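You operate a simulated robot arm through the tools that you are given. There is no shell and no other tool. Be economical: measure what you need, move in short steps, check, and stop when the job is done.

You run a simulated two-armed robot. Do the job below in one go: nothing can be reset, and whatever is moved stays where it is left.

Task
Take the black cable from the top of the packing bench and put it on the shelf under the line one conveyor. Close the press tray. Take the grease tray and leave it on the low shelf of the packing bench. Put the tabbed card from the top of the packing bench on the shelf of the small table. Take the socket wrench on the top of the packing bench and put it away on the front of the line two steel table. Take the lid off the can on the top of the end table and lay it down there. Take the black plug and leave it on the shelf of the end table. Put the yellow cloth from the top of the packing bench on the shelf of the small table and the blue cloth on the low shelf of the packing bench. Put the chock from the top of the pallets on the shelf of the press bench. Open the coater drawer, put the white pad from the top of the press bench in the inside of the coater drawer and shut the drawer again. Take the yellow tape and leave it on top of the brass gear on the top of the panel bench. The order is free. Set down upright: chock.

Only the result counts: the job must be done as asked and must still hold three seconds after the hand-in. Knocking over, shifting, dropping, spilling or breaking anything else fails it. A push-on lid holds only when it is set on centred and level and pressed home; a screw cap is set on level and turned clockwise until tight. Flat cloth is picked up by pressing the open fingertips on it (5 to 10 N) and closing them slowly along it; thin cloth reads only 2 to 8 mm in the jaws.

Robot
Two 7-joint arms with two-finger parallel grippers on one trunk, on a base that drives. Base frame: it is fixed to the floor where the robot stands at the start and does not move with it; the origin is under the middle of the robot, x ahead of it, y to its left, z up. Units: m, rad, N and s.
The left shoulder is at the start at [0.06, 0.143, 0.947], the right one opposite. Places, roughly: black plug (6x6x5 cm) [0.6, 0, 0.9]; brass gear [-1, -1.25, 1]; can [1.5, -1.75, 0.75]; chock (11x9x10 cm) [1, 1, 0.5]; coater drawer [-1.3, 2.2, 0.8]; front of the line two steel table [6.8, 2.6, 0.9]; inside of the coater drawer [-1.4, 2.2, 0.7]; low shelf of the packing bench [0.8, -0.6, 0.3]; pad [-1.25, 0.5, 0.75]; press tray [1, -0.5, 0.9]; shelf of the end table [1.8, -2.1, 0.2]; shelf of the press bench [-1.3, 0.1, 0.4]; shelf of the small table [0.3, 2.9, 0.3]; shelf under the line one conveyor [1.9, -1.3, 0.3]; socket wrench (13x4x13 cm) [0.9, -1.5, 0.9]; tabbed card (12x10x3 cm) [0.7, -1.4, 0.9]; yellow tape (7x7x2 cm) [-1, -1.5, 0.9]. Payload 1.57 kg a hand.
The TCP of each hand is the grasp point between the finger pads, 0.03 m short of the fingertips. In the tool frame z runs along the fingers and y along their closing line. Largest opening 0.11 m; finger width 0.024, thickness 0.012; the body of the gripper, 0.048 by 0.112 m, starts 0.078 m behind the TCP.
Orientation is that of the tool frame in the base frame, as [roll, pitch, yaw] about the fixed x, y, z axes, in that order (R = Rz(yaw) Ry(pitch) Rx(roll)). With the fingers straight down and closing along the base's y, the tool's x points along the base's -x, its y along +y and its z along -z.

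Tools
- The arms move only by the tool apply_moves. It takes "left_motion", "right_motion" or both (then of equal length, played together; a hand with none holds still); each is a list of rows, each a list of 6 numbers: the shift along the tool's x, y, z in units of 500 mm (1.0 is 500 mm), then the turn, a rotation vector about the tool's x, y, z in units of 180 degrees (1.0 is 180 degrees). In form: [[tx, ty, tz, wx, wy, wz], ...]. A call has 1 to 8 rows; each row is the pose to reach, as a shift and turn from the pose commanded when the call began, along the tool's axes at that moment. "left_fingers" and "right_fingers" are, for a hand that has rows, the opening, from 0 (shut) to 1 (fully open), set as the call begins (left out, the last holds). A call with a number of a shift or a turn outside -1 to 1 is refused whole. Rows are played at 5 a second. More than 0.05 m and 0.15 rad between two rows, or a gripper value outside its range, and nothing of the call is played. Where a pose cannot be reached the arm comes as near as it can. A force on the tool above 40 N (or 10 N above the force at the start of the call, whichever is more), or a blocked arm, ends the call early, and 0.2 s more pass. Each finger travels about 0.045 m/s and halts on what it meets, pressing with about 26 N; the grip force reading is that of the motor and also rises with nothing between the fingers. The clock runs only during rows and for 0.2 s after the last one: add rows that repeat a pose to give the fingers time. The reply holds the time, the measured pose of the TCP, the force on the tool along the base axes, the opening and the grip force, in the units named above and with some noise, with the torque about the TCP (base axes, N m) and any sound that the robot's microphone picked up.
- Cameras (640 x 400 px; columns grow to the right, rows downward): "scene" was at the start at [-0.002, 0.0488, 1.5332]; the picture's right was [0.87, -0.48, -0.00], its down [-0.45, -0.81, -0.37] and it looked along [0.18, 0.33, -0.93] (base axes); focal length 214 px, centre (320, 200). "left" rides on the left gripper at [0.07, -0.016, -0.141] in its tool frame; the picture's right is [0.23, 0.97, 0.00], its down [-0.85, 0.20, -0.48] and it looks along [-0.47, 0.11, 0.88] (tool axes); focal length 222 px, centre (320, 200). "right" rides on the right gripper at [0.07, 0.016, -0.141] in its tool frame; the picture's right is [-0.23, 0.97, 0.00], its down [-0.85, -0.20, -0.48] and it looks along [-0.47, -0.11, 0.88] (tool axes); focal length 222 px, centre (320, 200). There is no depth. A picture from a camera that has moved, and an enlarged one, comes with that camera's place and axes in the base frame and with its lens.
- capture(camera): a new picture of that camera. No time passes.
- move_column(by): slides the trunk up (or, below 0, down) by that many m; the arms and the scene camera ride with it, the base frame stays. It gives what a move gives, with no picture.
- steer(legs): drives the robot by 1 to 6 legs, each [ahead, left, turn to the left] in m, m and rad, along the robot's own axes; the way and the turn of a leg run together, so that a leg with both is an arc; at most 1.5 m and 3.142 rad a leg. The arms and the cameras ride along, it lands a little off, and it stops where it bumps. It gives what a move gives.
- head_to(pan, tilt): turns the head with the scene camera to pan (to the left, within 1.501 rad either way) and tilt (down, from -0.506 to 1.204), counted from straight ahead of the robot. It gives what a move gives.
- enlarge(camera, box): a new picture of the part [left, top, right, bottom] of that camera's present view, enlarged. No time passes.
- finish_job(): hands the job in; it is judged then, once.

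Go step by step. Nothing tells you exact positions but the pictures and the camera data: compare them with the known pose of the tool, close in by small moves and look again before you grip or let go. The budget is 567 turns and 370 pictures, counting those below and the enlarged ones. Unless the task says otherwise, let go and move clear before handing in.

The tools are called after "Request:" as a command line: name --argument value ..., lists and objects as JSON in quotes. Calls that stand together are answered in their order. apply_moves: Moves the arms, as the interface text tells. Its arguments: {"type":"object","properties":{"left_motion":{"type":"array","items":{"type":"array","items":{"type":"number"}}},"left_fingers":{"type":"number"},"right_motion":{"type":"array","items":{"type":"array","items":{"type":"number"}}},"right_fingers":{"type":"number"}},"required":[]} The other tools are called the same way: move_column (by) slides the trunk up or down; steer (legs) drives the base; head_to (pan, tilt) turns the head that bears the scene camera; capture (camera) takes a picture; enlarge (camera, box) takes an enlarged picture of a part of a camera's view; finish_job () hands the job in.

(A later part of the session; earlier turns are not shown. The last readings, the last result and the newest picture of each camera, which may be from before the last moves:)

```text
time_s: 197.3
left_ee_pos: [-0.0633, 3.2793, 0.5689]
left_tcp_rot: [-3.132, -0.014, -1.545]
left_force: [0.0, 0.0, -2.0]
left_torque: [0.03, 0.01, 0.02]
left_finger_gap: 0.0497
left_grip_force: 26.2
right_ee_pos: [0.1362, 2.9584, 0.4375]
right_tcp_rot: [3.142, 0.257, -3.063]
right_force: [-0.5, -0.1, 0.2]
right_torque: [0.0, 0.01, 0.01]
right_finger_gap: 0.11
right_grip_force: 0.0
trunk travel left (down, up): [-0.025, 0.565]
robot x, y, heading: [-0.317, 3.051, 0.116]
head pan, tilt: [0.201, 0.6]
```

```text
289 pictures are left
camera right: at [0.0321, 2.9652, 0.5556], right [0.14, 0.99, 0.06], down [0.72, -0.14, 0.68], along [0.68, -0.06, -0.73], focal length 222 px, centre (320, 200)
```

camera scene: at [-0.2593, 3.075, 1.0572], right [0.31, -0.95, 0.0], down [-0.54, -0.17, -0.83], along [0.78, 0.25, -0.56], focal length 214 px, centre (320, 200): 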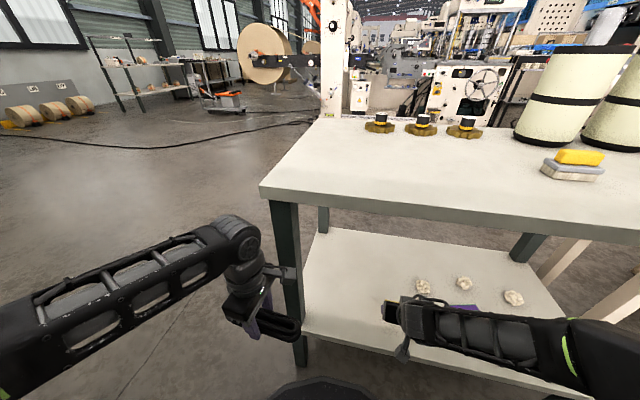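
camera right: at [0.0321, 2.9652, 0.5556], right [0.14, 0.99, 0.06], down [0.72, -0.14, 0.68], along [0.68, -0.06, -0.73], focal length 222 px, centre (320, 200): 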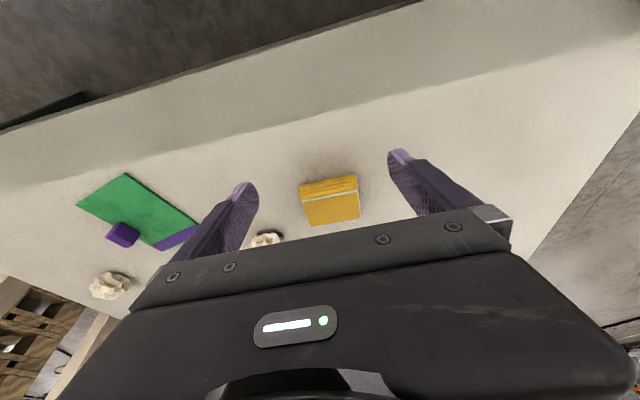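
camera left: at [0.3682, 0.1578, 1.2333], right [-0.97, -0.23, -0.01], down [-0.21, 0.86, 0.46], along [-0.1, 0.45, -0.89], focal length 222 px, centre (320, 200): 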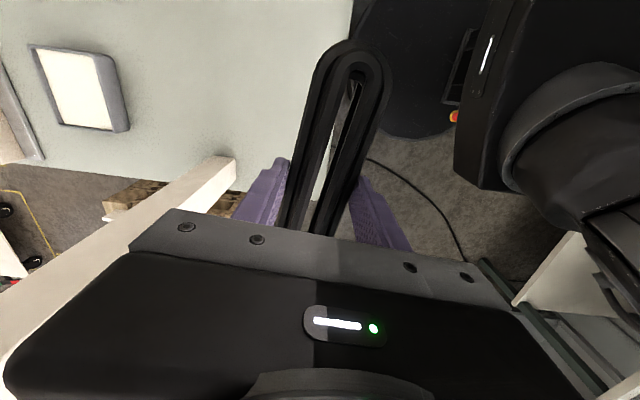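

Yellow cloth is placed. With the right hand free I next go for the chock on the pallets.

Request:
steer --legs '[[-0.3, 0, 0], [0, -1.5, 0], [0, -0.3, 0]]'

Request:
move_column --by 0.3

Request:
head_to --pan 0.0 --tilt 0.6

Request:
capture --camera "scene"

```text
time_s: 207.8
left_ee_pos: [-0.1534, 1.5014, 0.5689]
left_tcp_rot: [-3.132, -0.014, -1.527]
left_force: [-0.1, -0.7, -1.9]
left_torque: [0.02, 0.01, 0.0]
left_finger_gap: 0.0497
left_grip_force: 26.1
right_ee_pos: [0.0525, 1.1834, 0.4366]
right_tcp_rot: [3.142, 0.26, -3.043]
right_force: [0.6, 0.5, 0.4]
right_torque: [0.01, -0.02, 0.02]
right_finger_gap: 0.1102
right_grip_force: 0.1
trunk travel left (down, up): [-0.025, 0.565]
robot x, y, heading: [-0.3997, 1.2721, 0.13]
head pan, tilt: [0.201, 0.6]
```

```text
time_s: 210.8
left_ee_pos: [-0.1535, 1.5019, 0.869]
left_tcp_rot: [-3.132, -0.014, -1.525]
left_force: [0.6, 0.1, -2.2]
left_torque: [-0.04, 0.0, -0.02]
left_finger_gap: 0.05
left_grip_force: 26.6
right_ee_pos: [0.0521, 1.1849, 0.7375]
right_tcp_rot: [-3.141, 0.26, -3.044]
right_force: [-0.2, 1.4, -0.6]
right_torque: [0.02, 0.01, -0.02]
right_finger_gap: 0.11
right_grip_force: 0.2
trunk travel left (down, up): [-0.325, 0.265]
robot x, y, heading: [-0.4019, 1.2674, 0.132]
head pan, tilt: [0.201, 0.6]
```

```text
time_s: 211.5
left_ee_pos: [-0.1527, 1.5017, 0.8685]
left_tcp_rot: [-3.132, -0.014, -1.527]
left_force: [0.2, 0.4, -2.9]
left_torque: [-0.03, -0.02, -0.02]
left_finger_gap: 0.0498
left_grip_force: 25.5
right_ee_pos: [0.0534, 1.1831, 0.7371]
right_tcp_rot: [-3.14, 0.26, -3.046]
right_force: [0.1, 0.2, -0.2]
right_torque: [0.01, -0.02, -0.01]
right_finger_gap: 0.1102
right_grip_force: 0.0
trunk travel left (down, up): [-0.325, 0.265]
robot x, y, heading: [-0.3978, 1.2677, 0.129]
head pan, tilt: [0.0, 0.6]
```

```text
288 pictures are left
camera scene: at [-0.3411, 1.276, 1.3572], right [0.13, -0.99, 0.0], down [-0.56, -0.07, -0.83], along [0.82, 0.11, -0.57], focal length 214 px, centre (320, 200)
```

scene: 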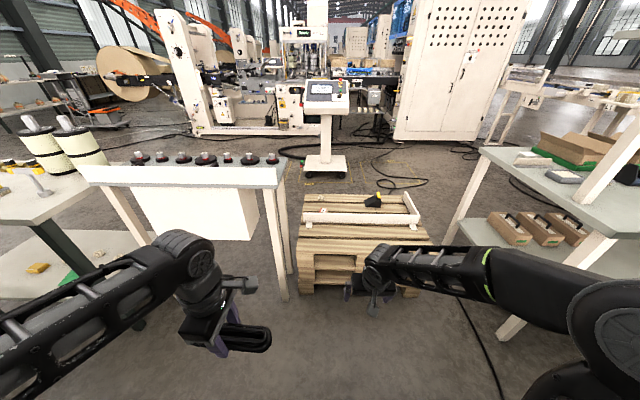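

Request:
enlarge --camera "scene" --box '[290, 170, 450, 290]'

```text
3.33 times, centred on (370, 230) of scene
camera zoom: at [-0.3411, 1.276, 1.3572], right [0.13, -0.99, 0.0], down [-0.56, -0.07, -0.83], along [0.82, 0.11, -0.57], focal length 715 px, centre (153, 100)
```

zoom: 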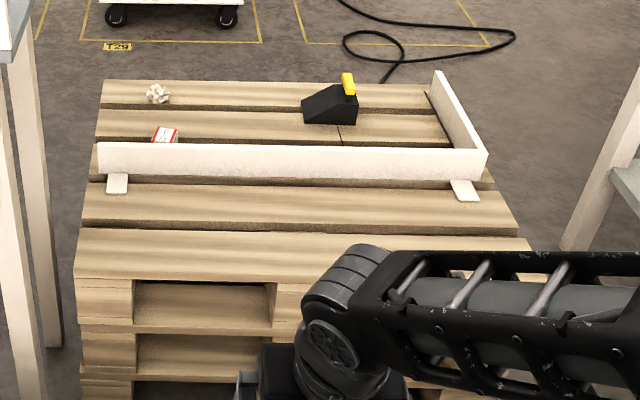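

The chock lies near the pallet's far edge. I drive up to the pallet's front.

Request:
steer --legs '[[0, -0.2, 0], [0.5, 0, 0]]'

Request:
capture --camera "scene"

Request:
capture --camera "right"

```text
time_s: 215.7
left_ee_pos: [0.3659, 1.362, 0.8694]
left_tcp_rot: [-3.13, -0.014, -1.536]
left_force: [0.3, -0.1, -1.9]
left_torque: [-0.02, 0.0, 0.02]
left_finger_gap: 0.0494
left_grip_force: 26.5
right_ee_pos: [0.5696, 1.0429, 0.7366]
right_tcp_rot: [3.141, 0.259, -3.052]
right_force: [0.3, 0.0, 0.1]
right_torque: [0.03, 0.02, 0.04]
right_finger_gap: 0.1098
right_grip_force: 0.1
trunk travel left (down, up): [-0.325, 0.265]
robot x, y, heading: [0.12, 1.1308, 0.123]
head pan, tilt: [0.0, 0.6]
```

```text
286 pictures are left
camera scene: at [0.1766, 1.1382, 1.3572], right [0.12, -0.99, 0.0], down [-0.56, -0.07, -0.82], along [0.82, 0.1, -0.57], focal length 214 px, centre (320, 200)
```

scene: 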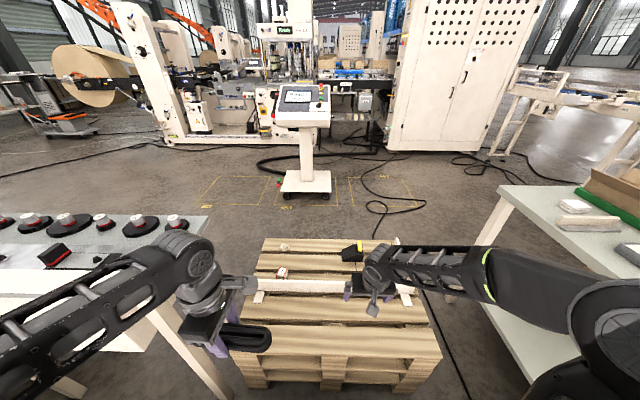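

```text
285 pictures are left
camera right: at [0.4654, 1.0487, 0.8556], right [0.13, 0.99, 0.06], down [0.72, -0.14, 0.68], along [0.68, -0.05, -0.73], focal length 222 px, centre (320, 200)
```

right: 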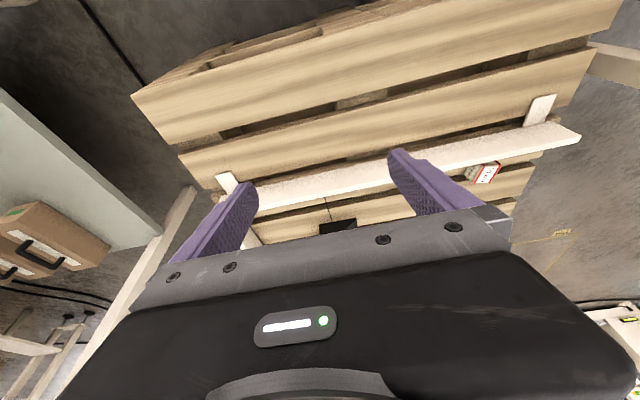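

I extend the right hand toward the chock.

Request:
apply_moves --right_motion '[[-0.09, 0, 0.024, 0, 0, 0], [-0.18, 0, 0.048, 0, 0, 0], [-0.27, 0, 0.072, 0, 0, 0], [-0.36, 0, 0.096, 0, 0, 0], [-0.44, 0.0, 0.117, 0, 0, 0], [-0.44, 0.0, 0.117, 0, 0, 0]]'

Request:
capture --camera "right"

Request:
enlarge --camera "scene" --box '[260, 190, 480, 330]'

```text
time_s: 217.1
left_ee_pos: [0.3665, 1.3629, 0.8684]
left_tcp_rot: [-3.13, -0.014, -1.537]
left_force: [-0.2, -0.3, -2.3]
left_torque: [0.01, 0.01, 0.0]
left_finger_gap: 0.0493
left_grip_force: 26.0
right_ee_pos: [0.796, 1.0596, 0.7361]
right_tcp_rot: [3.14, 0.258, -3.052]
right_force: [0.3, -0.3, 0.6]
right_torque: [0.01, -0.02, -0.01]
right_finger_gap: 0.1098
right_grip_force: 0.1
trunk travel left (down, up): [-0.325, 0.265]
robot x, y, heading: [0.1184, 1.1271, 0.123]
head pan, tilt: [0.0, 0.6]
```

```text
284 pictures are left
camera right: at [0.693, 1.0667, 0.8555], right [0.13, 0.99, 0.06], down [0.72, -0.14, 0.68], along [0.68, -0.05, -0.73], focal length 222 px, centre (320, 200)
```

right: 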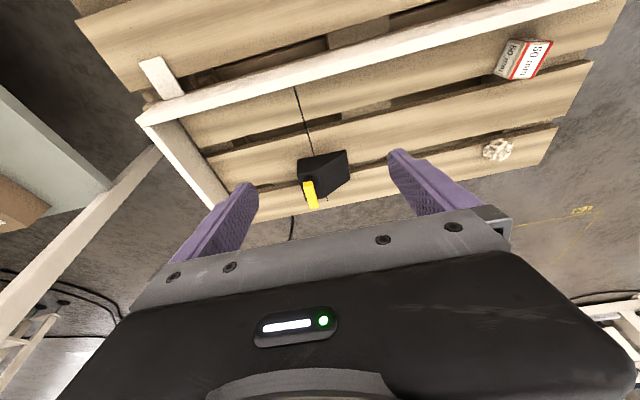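

```text
2.86 times, centred on (370, 260) of scene
camera zoom: at [0.1765, 1.1382, 1.3572], right [0.12, -0.99, 0.0], down [-0.56, -0.07, -0.82], along [0.82, 0.1, -0.57], focal length 613 px, centre (177, 29)
```

zoom: 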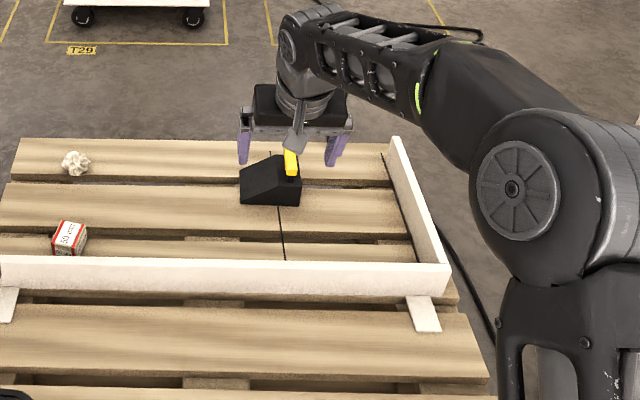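

Request:
enlarge --camera "right" --box '[270, 130, 380, 220]'

Request:
enlarge --camera "scene" --box '[330, 230, 390, 270]'

```text
4.44 times, centred on (325, 175) of right
camera zoom: at [0.693, 1.0667, 0.8555], right [0.13, 0.99, 0.06], down [0.72, -0.14, 0.68], along [0.68, -0.05, -0.73], focal length 987 px, centre (298, 311)
```

zoom: 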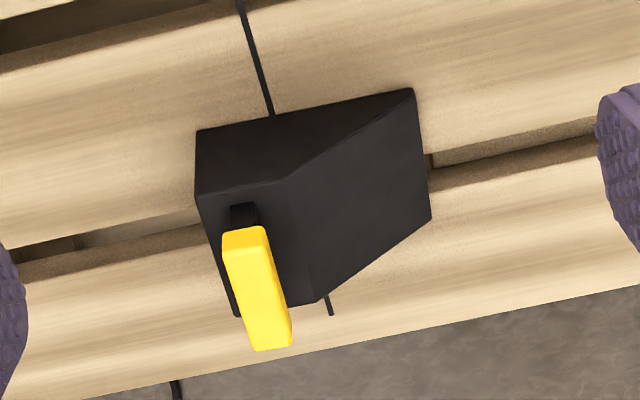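

```text
10.00 times, centred on (360, 250) of scene
camera zoom: at [0.1765, 1.1382, 1.3572], right [0.12, -0.99, 0.0], down [-0.56, -0.07, -0.82], along [0.82, 0.1, -0.57], focal length 2145 px, centre (-80, -300)
```

zoom: 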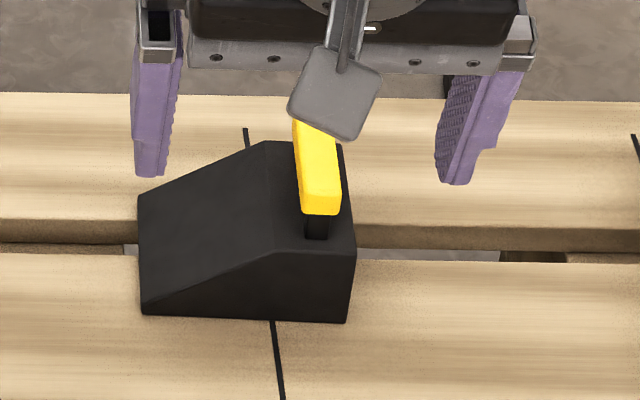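

The chock has a yellow bar handle along x at about (0.935, 1.035, 0.57), good for gripping. I drive 4 cm closer and come down over it.

Request:
steer --legs '[[0.04, 0, 0]]'

Request:
apply_moves --right_motion '[[-0.08, -0.04, 0.02, 0, 0, 0], [-0.16, -0.077, 0.05, 0, 0, 0], [-0.15, -0.077, 0.14, 0, 0, 0], [-0.126, -0.077, 0.2, 0, 0, 0], [-0.126, -0.077, 0.24, 0, 0, 0], [-0.126, -0.077, 0.24, 0, 0, 0]]'

Request:
capture --camera "right"

Request:
enlarge --camera "scene" --box '[300, 200, 420, 290]'

```text
time_s: 217.9
left_ee_pos: [0.4075, 1.368, 0.8681]
left_tcp_rot: [-3.132, -0.015, -1.537]
left_force: [-0.3, -0.2, -2.8]
left_torque: [-0.02, 0.02, 0.0]
left_finger_gap: 0.0495
left_grip_force: 26.0
right_ee_pos: [0.8384, 1.0647, 0.7371]
right_tcp_rot: [3.141, 0.258, -3.052]
right_force: [-0.3, -0.3, -1.7]
right_torque: [-0.02, -0.01, -0.02]
right_finger_gap: 0.1101
right_grip_force: 0.1
trunk travel left (down, up): [-0.325, 0.265]
robot x, y, heading: [0.1575, 1.1379, 0.116]
head pan, tilt: [0.0, 0.6]
```

```text
time_s: 219.3
left_ee_pos: [0.4063, 1.3675, 0.8681]
left_tcp_rot: [-3.131, -0.014, -1.536]
left_force: [0.0, 0.9, -2.0]
left_torque: [0.02, 0.01, 0.0]
left_finger_gap: 0.0497
left_grip_force: 26.6
right_ee_pos: [0.933, 1.0338, 0.6355]
right_tcp_rot: [-3.141, 0.259, -3.055]
right_force: [-0.8, 0.3, -0.6]
right_torque: [0.01, 0.02, -0.01]
right_finger_gap: 0.11
right_grip_force: 0.1
trunk travel left (down, up): [-0.325, 0.265]
robot x, y, heading: [0.1586, 1.1369, 0.121]
head pan, tilt: [0.0, 0.6]
```

```text
280 pictures are left
camera right: at [0.8288, 1.0402, 0.7546], right [0.13, 0.99, 0.06], down [0.72, -0.14, 0.68], along [0.68, -0.05, -0.73], focal length 222 px, centre (320, 200)
```

right: 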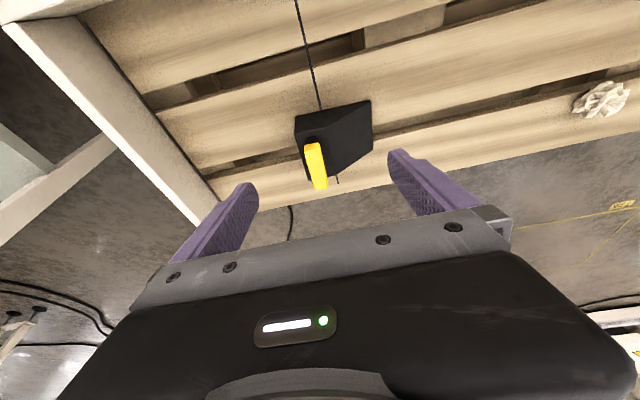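

```text
4.44 times, centred on (360, 245) of scene
camera zoom: at [0.2176, 1.1432, 1.3572], right [0.12, -0.99, 0.0], down [-0.56, -0.07, -0.82], along [0.82, 0.1, -0.57], focal length 953 px, centre (142, 0)
```

zoom: 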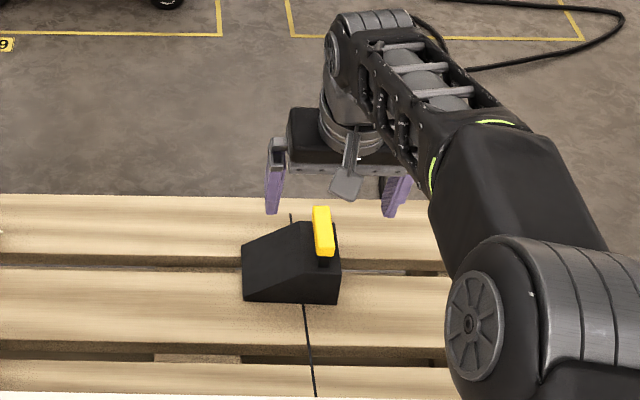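

Triangulation puts the handle at (0.979, 1.028, 0.53). I continue down in two stages.

Request:
apply_moves --right_motion '[[-0.07, -0.02, 0.04, 0, 0, 0], [-0.06, -0.02, 0.1, 0, 0, 0], [-0.05, -0.02, 0.15, 0, 0, 0], [-0.05, -0.02, 0.15, 0, 0, 0]]'

Request:
capture --camera "right"

Request:
enlarge --camera "scene" --box '[320, 210, 400, 270]'

```text
time_s: 220.3
left_ee_pos: [0.4081, 1.367, 0.869]
left_tcp_rot: [-3.131, -0.014, -1.538]
left_force: [0.3, -0.3, -1.4]
left_torque: [-0.01, -0.02, -0.02]
left_finger_gap: 0.0496
left_grip_force: 26.2
right_ee_pos: [0.9442, 1.0222, 0.5761]
right_tcp_rot: [-3.142, 0.259, -3.055]
right_force: [0.5, -0.3, 0.8]
right_torque: [0.0, -0.02, 0.02]
right_finger_gap: 0.1102
right_grip_force: 0.0
right hand out of reach, approached as far as the arm can: row 1, 2, 3, 4
trunk travel left (down, up): [-0.325, 0.265]
robot x, y, heading: [0.1609, 1.1373, 0.123]
head pan, tilt: [0.0, 0.6]
```

```text
278 pictures are left
camera right: at [0.8401, 1.0298, 0.695], right [0.13, 0.99, 0.06], down [0.72, -0.14, 0.68], along [0.68, -0.05, -0.73], focal length 222 px, centre (320, 200)
```

right: 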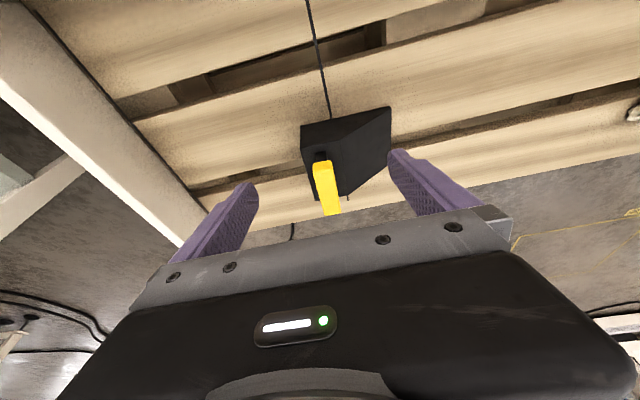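

```text
6.67 times, centred on (360, 240) of scene
camera zoom: at [0.2173, 1.1432, 1.3573], right [0.12, -0.99, 0.0], down [-0.56, -0.07, -0.83], along [0.82, 0.1, -0.56], focal length 1430 px, centre (53, -67)
```

zoom: 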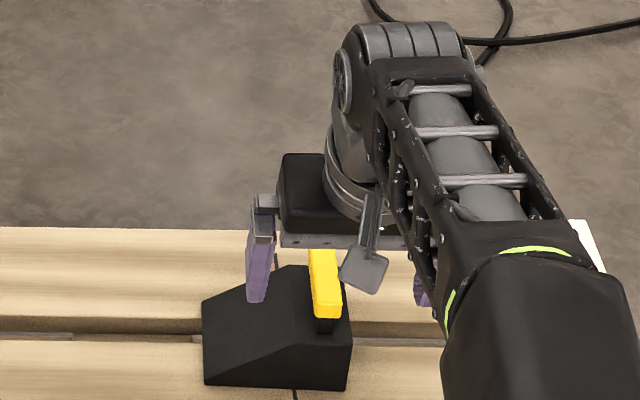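

Almost at reach limit; I drive 3 cm closer, tilt slightly more and lower.

Request:
steer --legs '[[0.03, 0, 0]]'

Request:
apply_moves --right_motion '[[0.0, 0.0, 0.0, 0, -0.04, 0], [0.01, 0.004, 0.04, 0, -0.045, 0], [0.02, 0.006, 0.077, 0, -0.045, 0], [0.02, 0.006, 0.077, 0, -0.045, 0]]'

Request:
capture --camera "right"

```text
time_s: 221.2
left_ee_pos: [0.4376, 1.3715, 0.8685]
left_tcp_rot: [-3.131, -0.013, -1.536]
left_force: [-0.6, 0.1, -1.6]
left_torque: [0.05, 0.02, 0.01]
left_finger_gap: 0.0498
left_grip_force: 26.0
right_ee_pos: [0.9752, 1.0289, 0.5763]
right_tcp_rot: [3.141, 0.257, -3.055]
right_force: [0.0, -0.5, -0.1]
right_torque: [0.01, 0.0, 0.04]
right_finger_gap: 0.1101
right_grip_force: 0.1
trunk travel left (down, up): [-0.325, 0.265]
robot x, y, heading: [0.1923, 1.1419, 0.123]
head pan, tilt: [0.0, 0.6]
```

```text
time_s: 222.2
left_ee_pos: [0.4376, 1.3712, 0.8683]
left_tcp_rot: [-3.131, -0.014, -1.536]
left_force: [0.4, -0.3, -1.6]
left_torque: [0.01, -0.01, 0.01]
left_finger_gap: 0.0495
left_grip_force: 26.3
right_ee_pos: [0.9755, 1.0313, 0.5358]
right_tcp_rot: [-3.141, 0.4, -3.053]
right_force: [0.6, -0.2, -0.3]
right_torque: [0.0, 0.0, -0.02]
right_finger_gap: 0.11
right_grip_force: 0.0
trunk travel left (down, up): [-0.325, 0.265]
robot x, y, heading: [0.1894, 1.1396, 0.121]
head pan, tilt: [0.0, 0.6]
```

```text
276 pictures are left
camera right: at [0.8566, 1.0354, 0.6388], right [0.12, 0.99, 0.09], down [0.62, -0.15, 0.77], along [0.78, -0.04, -0.63], focal length 222 px, centre (320, 200)
```

right: 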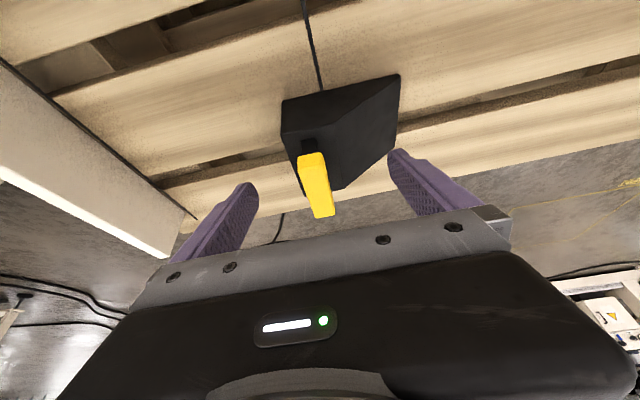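

Bar is between the fingers. I close.

Request:
apply_moves --right_motion '[[0, -0.008, 0, 0, 0, 0], [0, -0.008, 0, 0, 0, 0], [0, -0.008, 0, 0, 0, 0], [0, -0.008, 0, 0, 0, 0], [0, -0.008, 0, 0, 0, 0], [0, -0.008, 0, 0, 0, 0], [0, -0.008, 0, 0, 0, 0]]' --right_fingers 0

Request:
capture --camera "right"

```text
time_s: 223.8
left_ee_pos: [0.4366, 1.3709, 0.8695]
left_tcp_rot: [-3.131, -0.013, -1.535]
left_force: [0.3, 0.2, -2.5]
left_torque: [0.01, 0.01, 0.01]
left_finger_gap: 0.0496
left_grip_force: 25.8
right_ee_pos: [0.9777, 1.0267, 0.5359]
right_tcp_rot: [-3.14, 0.401, -3.051]
right_force: [1.5, -0.1, -0.5]
right_torque: [0.06, 0.01, -0.17]
right_finger_gap: 0.0197
right_grip_force: 26.1
trunk travel left (down, up): [-0.325, 0.265]
robot x, y, heading: [0.192, 1.1426, 0.125]
head pan, tilt: [0.0, 0.6]
```

```text
275 pictures are left
camera right: at [0.8567, 1.0319, 0.6386], right [0.12, 0.99, 0.09], down [0.62, -0.14, 0.77], along [0.78, -0.04, -0.63], focal length 222 px, centre (320, 200)
```

right: 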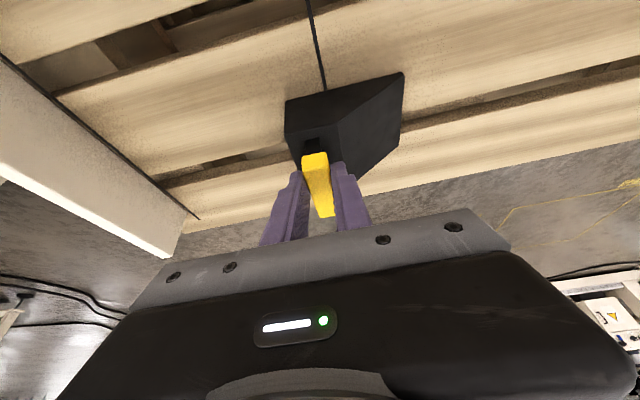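

Held at 0.0197. I lift with the trunk and check.

Request:
move_column --by 0.18

Request:
capture --camera "right"

```text
time_s: 225.8
left_ee_pos: [0.4386, 1.3716, 1.0497]
left_tcp_rot: [-3.13, -0.014, -1.535]
left_force: [-0.4, 0.1, -2.5]
left_torque: [-0.01, -0.02, 0.02]
left_finger_gap: 0.0496
left_grip_force: 26.3
right_ee_pos: [0.9764, 1.0277, 0.7162]
right_tcp_rot: [-3.141, 0.399, -3.051]
right_force: [0.6, -0.1, -4.1]
right_torque: [-0.06, 0.09, -0.01]
right_finger_gap: 0.0194
right_grip_force: 25.9
trunk travel left (down, up): [-0.505, 0.085]
robot x, y, heading: [0.187, 1.1423, 0.128]
head pan, tilt: [0.0, 0.6]
```

```text
274 pictures are left
camera right: at [0.8569, 1.0318, 0.8181], right [0.12, 0.99, 0.09], down [0.62, -0.14, 0.77], along [0.78, -0.04, -0.63], focal length 222 px, centre (320, 200)
```

right: 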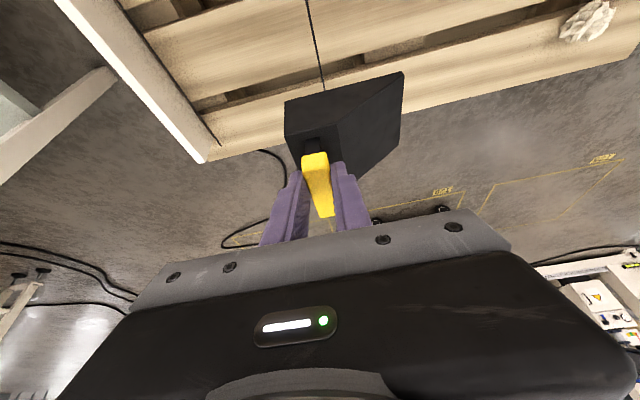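

Chock is in hand upright. I back away, pull the hand in, and turn around toward the press bench.

Request:
steer --legs '[[-0.45, 0, 0]]'

Request:
apply_moves --right_motion '[[0.09, 0, -0.038, 0, 0, 0], [0.18, 0, -0.076, 0, 0, 0], [0.27, 0, -0.114, 0, 0, 0], [0.36, 0, -0.152, 0, 0, 0], [0.45, 0, -0.19, 0, 0, 0], [0.54, 0, -0.228, 0, 0, 0]]'

Request:
steer --legs '[[0, -0.4, 0], [0, 0, -3.1]]'

Request:
head_to --pan 0.0 --tilt 0.5

Request:
capture --camera "scene"

```text
time_s: 228.4
left_ee_pos: [0.0044, 1.3165, 1.0492]
left_tcp_rot: [-3.13, -0.013, -1.54]
left_force: [0.1, -0.1, -2.0]
left_torque: [0.04, -0.01, 0.03]
left_finger_gap: 0.0495
left_grip_force: 26.6
right_ee_pos: [0.5407, 0.9705, 0.7161]
right_tcp_rot: [-3.142, 0.404, -3.06]
right_force: [0.0, 0.4, -3.6]
right_torque: [-0.07, 0.04, -0.05]
right_finger_gap: 0.0198
right_grip_force: 26.1
trunk travel left (down, up): [-0.505, 0.085]
robot x, y, heading: [-0.2437, 1.0901, 0.112]
head pan, tilt: [0.0, 0.6]
```

```text
time_s: 229.8
left_ee_pos: [0.0035, 1.3173, 1.0496]
left_tcp_rot: [-3.131, -0.014, -1.541]
left_force: [-0.3, -0.4, -1.7]
left_torque: [0.04, 0.0, 0.03]
left_finger_gap: 0.0496
left_grip_force: 25.7
right_ee_pos: [0.2497, 0.9482, 0.7152]
right_tcp_rot: [-3.141, 0.402, -3.059]
right_force: [0.4, -0.2, -3.6]
right_torque: [-0.09, 0.06, 0.0]
right_finger_gap: 0.0198
right_grip_force: 26.0
trunk travel left (down, up): [-0.505, 0.085]
robot x, y, heading: [-0.2423, 1.0915, 0.118]
head pan, tilt: [0.0, 0.6]
```

```text
time_s: 239.4
left_ee_pos: [-0.4227, 0.4369, 1.0496]
left_tcp_rot: [-3.134, -0.014, 1.71]
left_force: [0.3, -0.2, -2.3]
left_torque: [-0.03, 0.02, -0.02]
left_finger_gap: 0.0496
left_grip_force: 25.8
right_ee_pos: [-0.7089, 0.7748, 0.7139]
right_tcp_rot: [3.139, 0.398, 0.193]
right_force: [0.9, -0.4, -3.5]
right_torque: [0.09, -0.04, 0.03]
right_finger_gap: 0.0194
right_grip_force: 26.4
trunk travel left (down, up): [-0.505, 0.085]
robot x, y, heading: [-0.2, 0.6881, -2.916]
head pan, tilt: [0.0, 0.6]
```

```text
time_s: 240.1
left_ee_pos: [-0.4228, 0.4363, 1.0481]
left_tcp_rot: [-3.131, -0.014, 1.711]
left_force: [0.5, 0.7, -1.9]
left_torque: [0.01, 0.0, 0.0]
left_finger_gap: 0.0498
left_grip_force: 26.4
right_ee_pos: [-0.7091, 0.7761, 0.7142]
right_tcp_rot: [-3.141, 0.401, 0.193]
right_force: [0.4, 0.3, -2.9]
right_torque: [0.09, -0.06, 0.0]
right_finger_gap: 0.0198
right_grip_force: 26.4
trunk travel left (down, up): [-0.505, 0.085]
robot x, y, heading: [-0.1973, 0.6919, -2.914]
head pan, tilt: [0.0, 0.499]
```

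```text
273 pictures are left
camera scene: at [-0.2595, 0.676, 1.5463], right [-0.23, 0.97, 0.0], down [0.47, 0.11, -0.88], along [-0.85, -0.2, -0.48], focal length 214 px, centre (320, 200)
```

scene: 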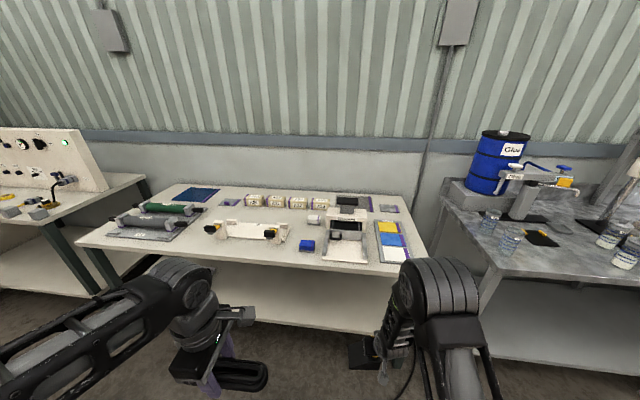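

The press bench faces us with its shelf below; the white pad sits right in the blue frame. I square up and lower the trunk to see the shelf.

Request:
steer --legs '[[0, 0, -0.13]]'

Request:
enlarge --camera "scene" --box '[180, 170, 440, 290]'

Request:
move_column --by -0.35

Request:
capture --camera "scene"

Request:
capture --camera "right"

```text
time_s: 241.1
left_ee_pos: [-0.4538, 0.4676, 1.0495]
left_tcp_rot: [-3.132, -0.014, 1.582]
left_force: [0.1, 0.1, -1.9]
left_torque: [0.0, 0.01, 0.05]
left_finger_gap: 0.0499
left_grip_force: 26.3
right_ee_pos: [-0.6929, 0.8416, 0.7158]
right_tcp_rot: [3.14, 0.4, 0.067]
right_force: [0.2, -0.2, -3.1]
right_torque: [0.08, -0.06, -0.05]
right_finger_gap: 0.0197
right_grip_force: 26.0
trunk travel left (down, up): [-0.505, 0.085]
robot x, y, heading: [-0.2009, 0.6898, -3.039]
head pan, tilt: [0.0, 0.499]
```

```text
2.46 times, centred on (310, 230) of scene
camera zoom: at [-0.2609, 0.6841, 1.5463], right [-0.1, 1.0, 0.0], down [0.48, 0.05, -0.88], along [-0.87, -0.09, -0.48], focal length 528 px, centre (345, 126)
```

zoom: 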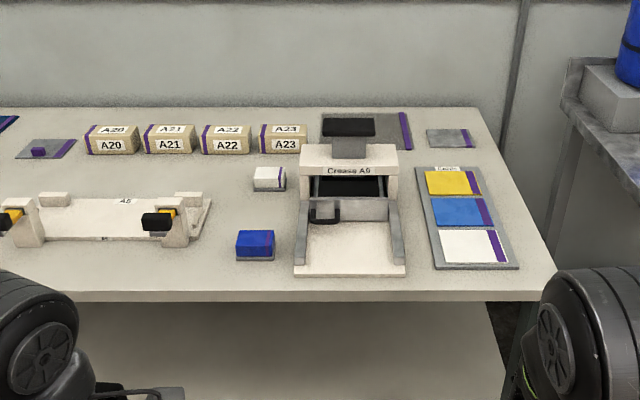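

```text
time_s: 244.5
left_ee_pos: [-0.4533, 0.4658, 0.6982]
left_tcp_rot: [-3.13, -0.014, 1.584]
left_force: [0.6, -0.5, -3.2]
left_torque: [-0.03, 0.02, 0.02]
left_finger_gap: 0.0497
left_grip_force: 26.0
right_ee_pos: [-0.6927, 0.841, 0.3646]
right_tcp_rot: [-3.141, 0.398, 0.066]
right_force: [0.4, 1.3, -3.5]
right_torque: [0.08, -0.08, -0.02]
right_finger_gap: 0.0198
right_grip_force: 25.9
trunk travel left (down, up): [-0.155, 0.435]
robot x, y, heading: [-0.1985, 0.6902, -3.045]
head pan, tilt: [0.0, 0.499]
```

```text
271 pictures are left
camera scene: at [-0.2607, 0.6838, 1.1963], right [-0.1, 1.0, 0.0], down [0.48, 0.05, -0.88], along [-0.87, -0.09, -0.48], focal length 214 px, centre (320, 200)
```

scene: 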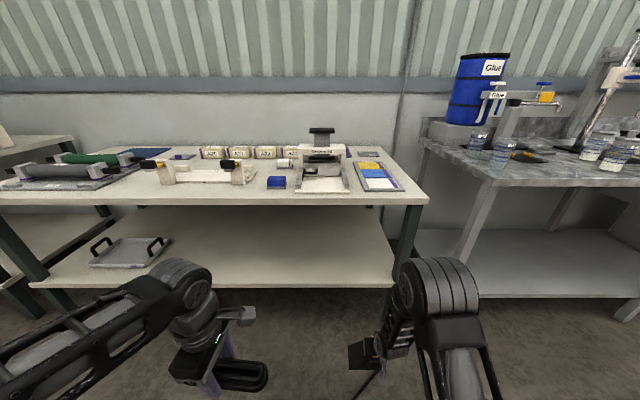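

```text
270 pictures are left
camera right: at [-0.5725, 0.8305, 0.4677], right [-0.14, -0.99, 0.09], down [-0.61, 0.16, 0.77], along [-0.78, 0.06, -0.63], focal length 222 px, centre (320, 200)
```

right: 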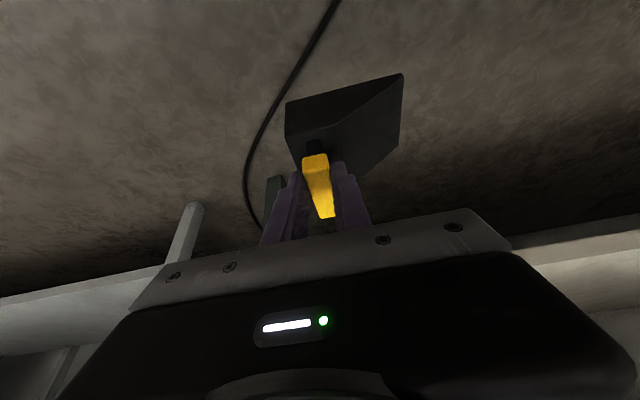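

Shelf seems at z ≈ 0.25 with a front edge near x ≈ -1.05; free on its right half. I lower the trunk fully but keep the chock raised, then advance.

Request:
move_column --by -0.13

Request:
apply_moves --right_motion '[[-0.035, 0, -0.08, 0, 0, 0], [-0.07, 0, -0.16, 0, 0, 0], [-0.105, 0, -0.24, 0, 0, 0], [-0.13, 0, -0.32, 0, 0, 0], [-0.148, 0, -0.35, 0, 0, 0]]'

Request:
steer --legs '[[0.22, 0, 0]]'

Request:
capture --camera "right"

Request:
capture --camera "scene"

```text
time_s: 246.1
left_ee_pos: [-0.4533, 0.4656, 0.5683]
left_tcp_rot: [-3.131, -0.015, 1.582]
left_force: [-0.2, 1.1, -2.6]
left_torque: [-0.01, 0.0, 0.0]
left_finger_gap: 0.0498
left_grip_force: 26.1
right_ee_pos: [-0.6926, 0.8403, 0.2347]
right_tcp_rot: [3.141, 0.402, 0.065]
right_force: [-0.5, 0.3, -3.5]
right_torque: [0.05, -0.08, 0.0]
right_finger_gap: 0.0195
right_grip_force: 26.0
trunk travel left (down, up): [-0.025, 0.565]
robot x, y, heading: [-0.2006, 0.6924, -3.044]
head pan, tilt: [0.0, 0.499]
```

```text
time_s: 247.3
left_ee_pos: [-0.453, 0.4662, 0.5678]
left_tcp_rot: [-3.131, -0.014, 1.581]
left_force: [-0.2, 0.6, -2.5]
left_torque: [-0.02, 0.02, 0.02]
left_finger_gap: 0.0496
left_grip_force: 25.5
right_ee_pos: [-0.6942, 0.8407, 0.4232]
right_tcp_rot: [3.142, 0.398, 0.067]
right_force: [0.0, -0.1, -4.6]
right_torque: [0.08, -0.06, 0.04]
right_finger_gap: 0.0195
right_grip_force: 26.5
trunk travel left (down, up): [-0.025, 0.565]
robot x, y, heading: [-0.199, 0.6922, -3.041]
head pan, tilt: [0.0, 0.499]
```

```text
time_s: 249.0
left_ee_pos: [-0.676, 0.4444, 0.569]
left_tcp_rot: [-3.13, -0.013, 1.584]
left_force: [1.0, 0.4, -2.2]
left_torque: [-0.01, 0.02, 0.0]
left_finger_gap: 0.0497
left_grip_force: 26.0
right_ee_pos: [-0.9172, 0.8164, 0.4244]
right_tcp_rot: [3.139, 0.4, 0.067]
right_force: [0.6, -0.5, -3.7]
right_torque: [0.08, -0.04, -0.01]
right_finger_gap: 0.0194
right_grip_force: 25.9
trunk travel left (down, up): [-0.025, 0.565]
robot x, y, heading: [-0.4269, 0.6706, -3.041]
head pan, tilt: [0.0, 0.499]
```

```text
269 pictures are left
camera right: at [-0.7977, 0.8077, 0.526], right [-0.14, -0.99, 0.09], down [-0.61, 0.16, 0.77], along [-0.78, 0.06, -0.63], focal length 222 px, centre (320, 200)
```

right: 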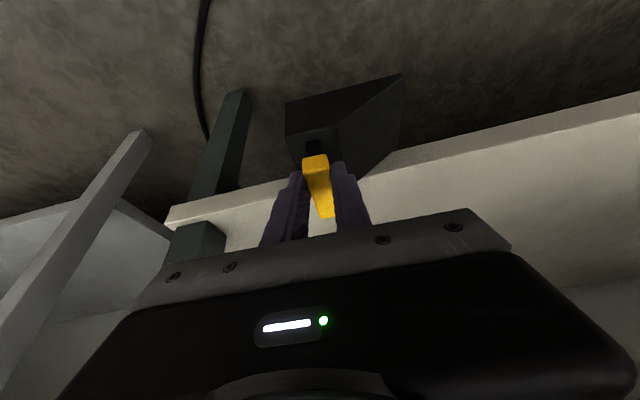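

```text
268 pictures are left
camera scene: at [-0.4838, 0.6614, 1.0663], right [-0.1, 0.99, 0.0], down [0.48, 0.05, -0.88], along [-0.87, -0.09, -0.48], focal length 214 px, centre (320, 200)
```

scene: 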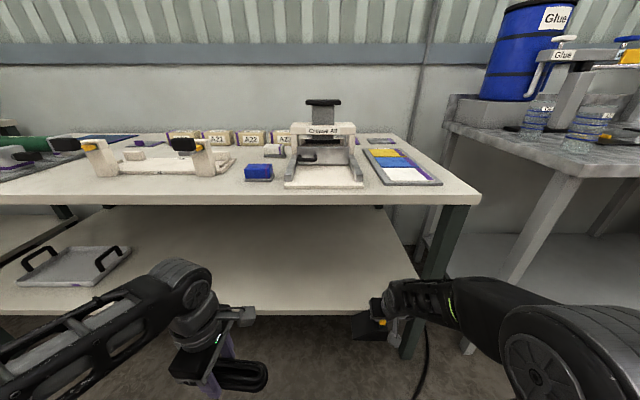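

The shelf seems higher (z ≈ 0.39) and its edge nearer (x ≈ -0.93), so I back off, raise the chock, shift along the bench and come again.

Request:
steer --legs '[[-0.12, 0, 0], [0, 0.25, 0]]'

Request:
apply_moves --right_motion '[[-0.035, 0, -0.08, 0, 0, 0], [-0.07, 0, -0.16, 0, 0, 0], [-0.1, 0, -0.24, 0, 0, 0], [-0.109, 0, -0.258, 0, 0, 0]]'

Request:
capture --camera "right"

Request:
capture --camera "scene"

```text
time_s: 251.7
left_ee_pos: [-0.527, 0.2097, 0.5697]
left_tcp_rot: [-3.13, -0.013, 1.585]
left_force: [0.5, 0.2, -2.0]
left_torque: [-0.05, 0.0, 0.02]
left_finger_gap: 0.0498
left_grip_force: 26.2
right_ee_pos: [-0.7694, 0.5823, 0.4227]
right_tcp_rot: [3.141, 0.4, 0.066]
right_force: [0.6, 0.5, -2.9]
right_torque: [0.12, -0.03, 0.0]
right_finger_gap: 0.0196
right_grip_force: 26.0
trunk travel left (down, up): [-0.025, 0.565]
robot x, y, heading: [-0.275, 0.4345, -3.04]
head pan, tilt: [0.0, 0.499]
```

```text
time_s: 252.7
left_ee_pos: [-0.5273, 0.2104, 0.5688]
left_tcp_rot: [-3.13, -0.014, 1.581]
left_force: [0.3, 0.0, -2.4]
left_torque: [0.02, 0.01, 0.02]
left_finger_gap: 0.0493
left_grip_force: 25.7
right_ee_pos: [-0.7724, 0.5818, 0.5614]
right_tcp_rot: [3.14, 0.399, 0.068]
right_force: [0.2, 0.5, -4.7]
right_torque: [0.09, -0.08, -0.02]
right_finger_gap: 0.0198
right_grip_force: 26.3
trunk travel left (down, up): [-0.025, 0.565]
robot x, y, heading: [-0.2731, 0.4313, -3.042]
head pan, tilt: [0.0, 0.499]
```

```text
267 pictures are left
camera right: at [-0.6527, 0.573, 0.665], right [-0.14, -0.99, 0.09], down [-0.61, 0.16, 0.77], along [-0.78, 0.06, -0.63], focal length 222 px, centre (320, 200)
```

right: 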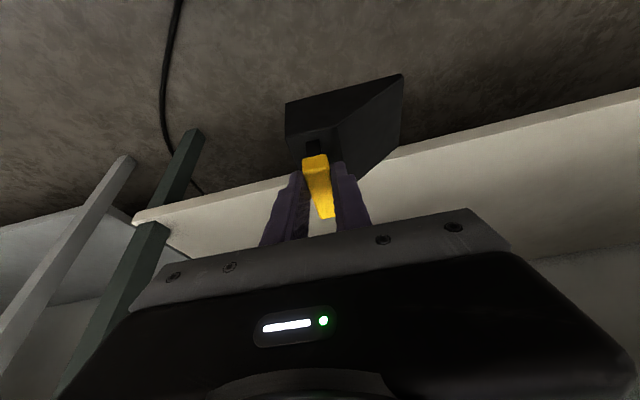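

```text
266 pictures are left
camera scene: at [-0.3348, 0.4271, 1.0663], right [-0.1, 0.99, 0.0], down [0.48, 0.05, -0.88], along [-0.87, -0.09, -0.48], focal length 214 px, centre (320, 200)
```

scene: 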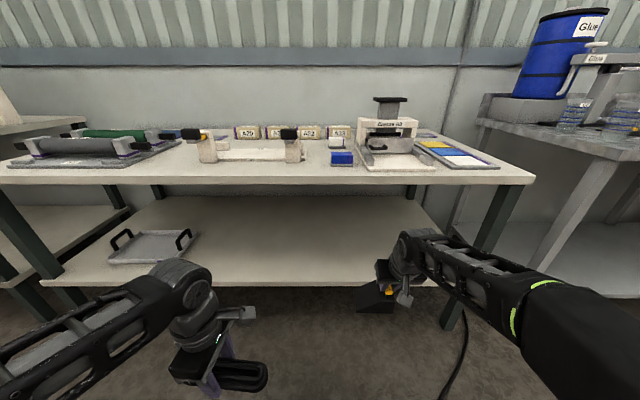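

Estimating from the leg and corner, the shelf is at z ≈ 0.34, edge x ≈ -0.97 here. I lower a bit and go in above it.

Request:
apply_moves --right_motion '[[0.02, 0, 0.05, 0, 0, 0], [0.043, 0, 0.101, 0, 0, 0]]'

Request:
steer --legs '[[0.2, 0, 0]]'

Request:
capture --camera "right"

Request:
capture --camera "scene"

```text
time_s: 253.3
left_ee_pos: [-0.5273, 0.2093, 0.5699]
left_tcp_rot: [-3.13, -0.014, 1.583]
left_force: [0.4, 0.9, -2.0]
left_torque: [0.05, 0.03, 0.01]
left_finger_gap: 0.0498
left_grip_force: 26.1
right_ee_pos: [-0.7712, 0.5836, 0.507]
right_tcp_rot: [3.142, 0.399, 0.066]
right_force: [-0.4, -0.4, -4.1]
right_torque: [0.1, -0.04, 0.01]
right_finger_gap: 0.0195
right_grip_force: 25.9
trunk travel left (down, up): [-0.025, 0.565]
robot x, y, heading: [-0.2728, 0.4383, -3.038]
head pan, tilt: [0.0, 0.499]
```

```text
time_s: 254.8
left_ee_pos: [-0.7251, 0.1886, 0.5681]
left_tcp_rot: [-3.13, -0.014, 1.585]
left_force: [-0.4, -0.3, -1.8]
left_torque: [0.02, 0.02, -0.04]
left_finger_gap: 0.0493
left_grip_force: 25.9
right_ee_pos: [-0.971, 0.5611, 0.508]
right_tcp_rot: [3.141, 0.399, 0.071]
right_force: [-0.1, -0.2, -3.8]
right_torque: [0.06, -0.1, 0.01]
right_finger_gap: 0.0197
right_grip_force: 26.2
trunk travel left (down, up): [-0.025, 0.565]
robot x, y, heading: [-0.4734, 0.4143, -3.037]
head pan, tilt: [0.0, 0.499]
```

```text
265 pictures are left
camera right: at [-0.8501, 0.5522, 0.6105], right [-0.14, -0.99, 0.09], down [-0.61, 0.16, 0.77], along [-0.78, 0.05, -0.63], focal length 222 px, centre (320, 200)
```

right: 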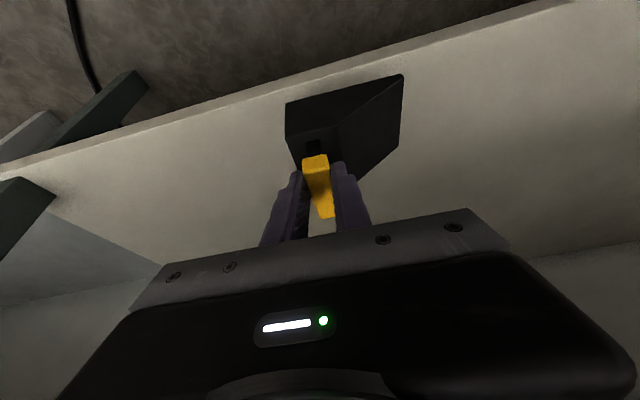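

```text
264 pictures are left
camera scene: at [-0.5329, 0.4065, 1.0663], right [-0.1, 0.99, 0.0], down [0.48, 0.05, -0.88], along [-0.87, -0.09, -0.48], focal length 214 px, centre (320, 200)
```

scene: 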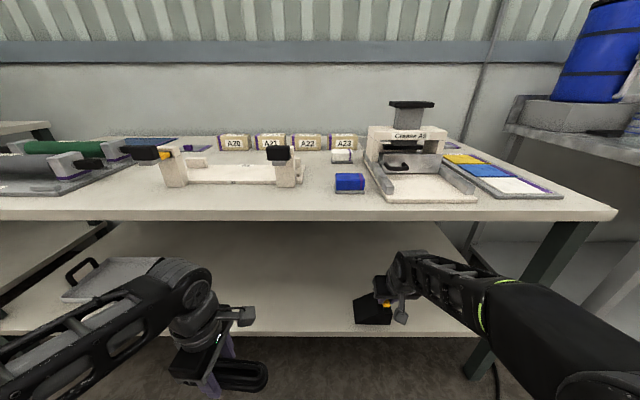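

Chock is over the shelf; I go 7 cm further in and down to contact.

Request:
apply_moves --right_motion '[[-0.07, 0, 0.029, 0, 0, 0], [-0.138, 0, 0.058, 0, 0, 0], [-0.115, 0, 0.113, 0, 0, 0], [-0.1, 0, 0.149, 0, 0, 0], [-0.092, 0, 0.167, 0, 0, 0], [-0.085, 0, 0.184, 0, 0, 0], [-0.077, 0, 0.202, 0, 0, 0], [-0.07, 0, 0.22, 0, 0, 0]]'

Request:
capture --camera "right"

```text
time_s: 256.1
left_ee_pos: [-0.7238, 0.1881, 0.5689]
left_tcp_rot: [-3.131, -0.013, 1.586]
left_force: [0.3, -0.2, -1.9]
left_torque: [-0.03, -0.03, 0.0]
left_finger_gap: 0.0495
left_grip_force: 25.4
right_ee_pos: [-1.0483, 0.554, 0.4538]
right_tcp_rot: [3.138, 0.418, 0.069]
right_force: [16.2, 2.2, 28.1]
right_torque: [0.34, -1.27, -0.22]
right_finger_gap: 0.0198
right_grip_force: 26.3
trunk travel left (down, up): [-0.025, 0.565]
robot x, y, heading: [-0.471, 0.4122, -3.036]
head pan, tilt: [0.0, 0.499]
stopped in row 6 (right hand): the force on the tool passed its limit (the readings are from after the stop); the commanded pose is now the measured one
```

```text
263 pictures are left
camera right: at [-0.9261, 0.5455, 0.5552], right [-0.14, -0.99, 0.1], down [-0.6, 0.16, 0.78], along [-0.79, 0.05, -0.61], focal length 222 px, centre (320, 200)
```

right: 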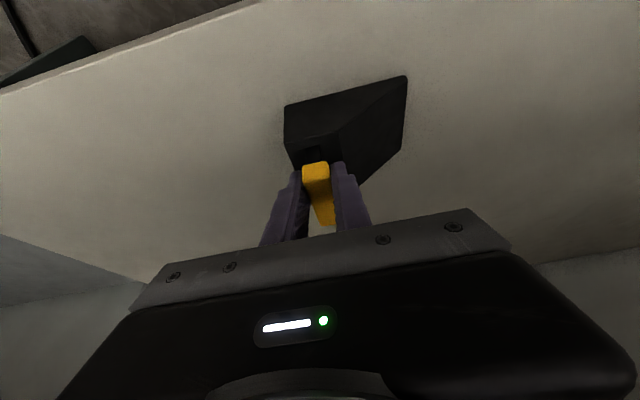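

Chock sits on the shelf (z ≈ 0.35). I release and withdraw.

Request:
apply_moves --right_motion '[[0, 0, 0, 0, 0, 0], [0, 0, 0, 0, 0, 0], [0, 0, 0, 0, 0, 0], [0, 0, 0, 0, 0, 0]]' --right_fingers 0.7

Request:
apply_moves --right_motion '[[0, 0, -0.04, 0, 0, 0], [0, 0, -0.1, 0, 0, 0], [0.02, 0, -0.16, 0, 0, 0], [0.1, 0, -0.18, 0, 0, 0]]'

Request:
capture --camera "right"

```text
time_s: 257.1
left_ee_pos: [-0.7236, 0.1887, 0.569]
left_tcp_rot: [-3.13, -0.014, 1.588]
left_force: [0.5, -0.7, -3.0]
left_torque: [-0.01, 0.01, -0.01]
left_finger_gap: 0.0495
left_grip_force: 26.0
right_ee_pos: [-1.0493, 0.5538, 0.4515]
right_tcp_rot: [3.138, 0.414, 0.069]
right_force: [0.1, -0.9, -0.3]
right_torque: [0.0, -0.03, 0.06]
right_finger_gap: 0.0771
right_grip_force: 0.1
trunk travel left (down, up): [-0.025, 0.565]
robot x, y, heading: [-0.4734, 0.412, -3.036]
head pan, tilt: [0.0, 0.499]
```

```text
time_s: 258.1
left_ee_pos: [-0.7249, 0.1879, 0.5686]
left_tcp_rot: [-3.132, -0.014, 1.587]
left_force: [-0.6, 0.8, -2.0]
left_torque: [0.0, -0.03, -0.02]
left_finger_gap: 0.0497
left_grip_force: 26.2
right_ee_pos: [-0.9669, 0.5618, 0.5176]
right_tcp_rot: [3.137, 0.414, 0.071]
right_force: [0.0, 0.4, 0.2]
right_torque: [0.0, -0.01, 0.0]
right_finger_gap: 0.0771
right_grip_force: 0.1
trunk travel left (down, up): [-0.025, 0.565]
robot x, y, heading: [-0.4752, 0.4134, -3.034]
head pan, tilt: [0.0, 0.499]
```

```text
262 pictures are left
camera right: at [-0.8451, 0.5534, 0.6185], right [-0.14, -0.99, 0.09], down [-0.6, 0.16, 0.78], along [-0.79, 0.05, -0.62], focal length 222 px, centre (320, 200)
```

right: 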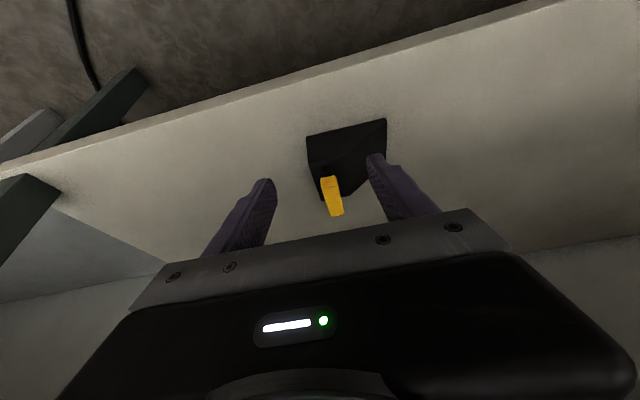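

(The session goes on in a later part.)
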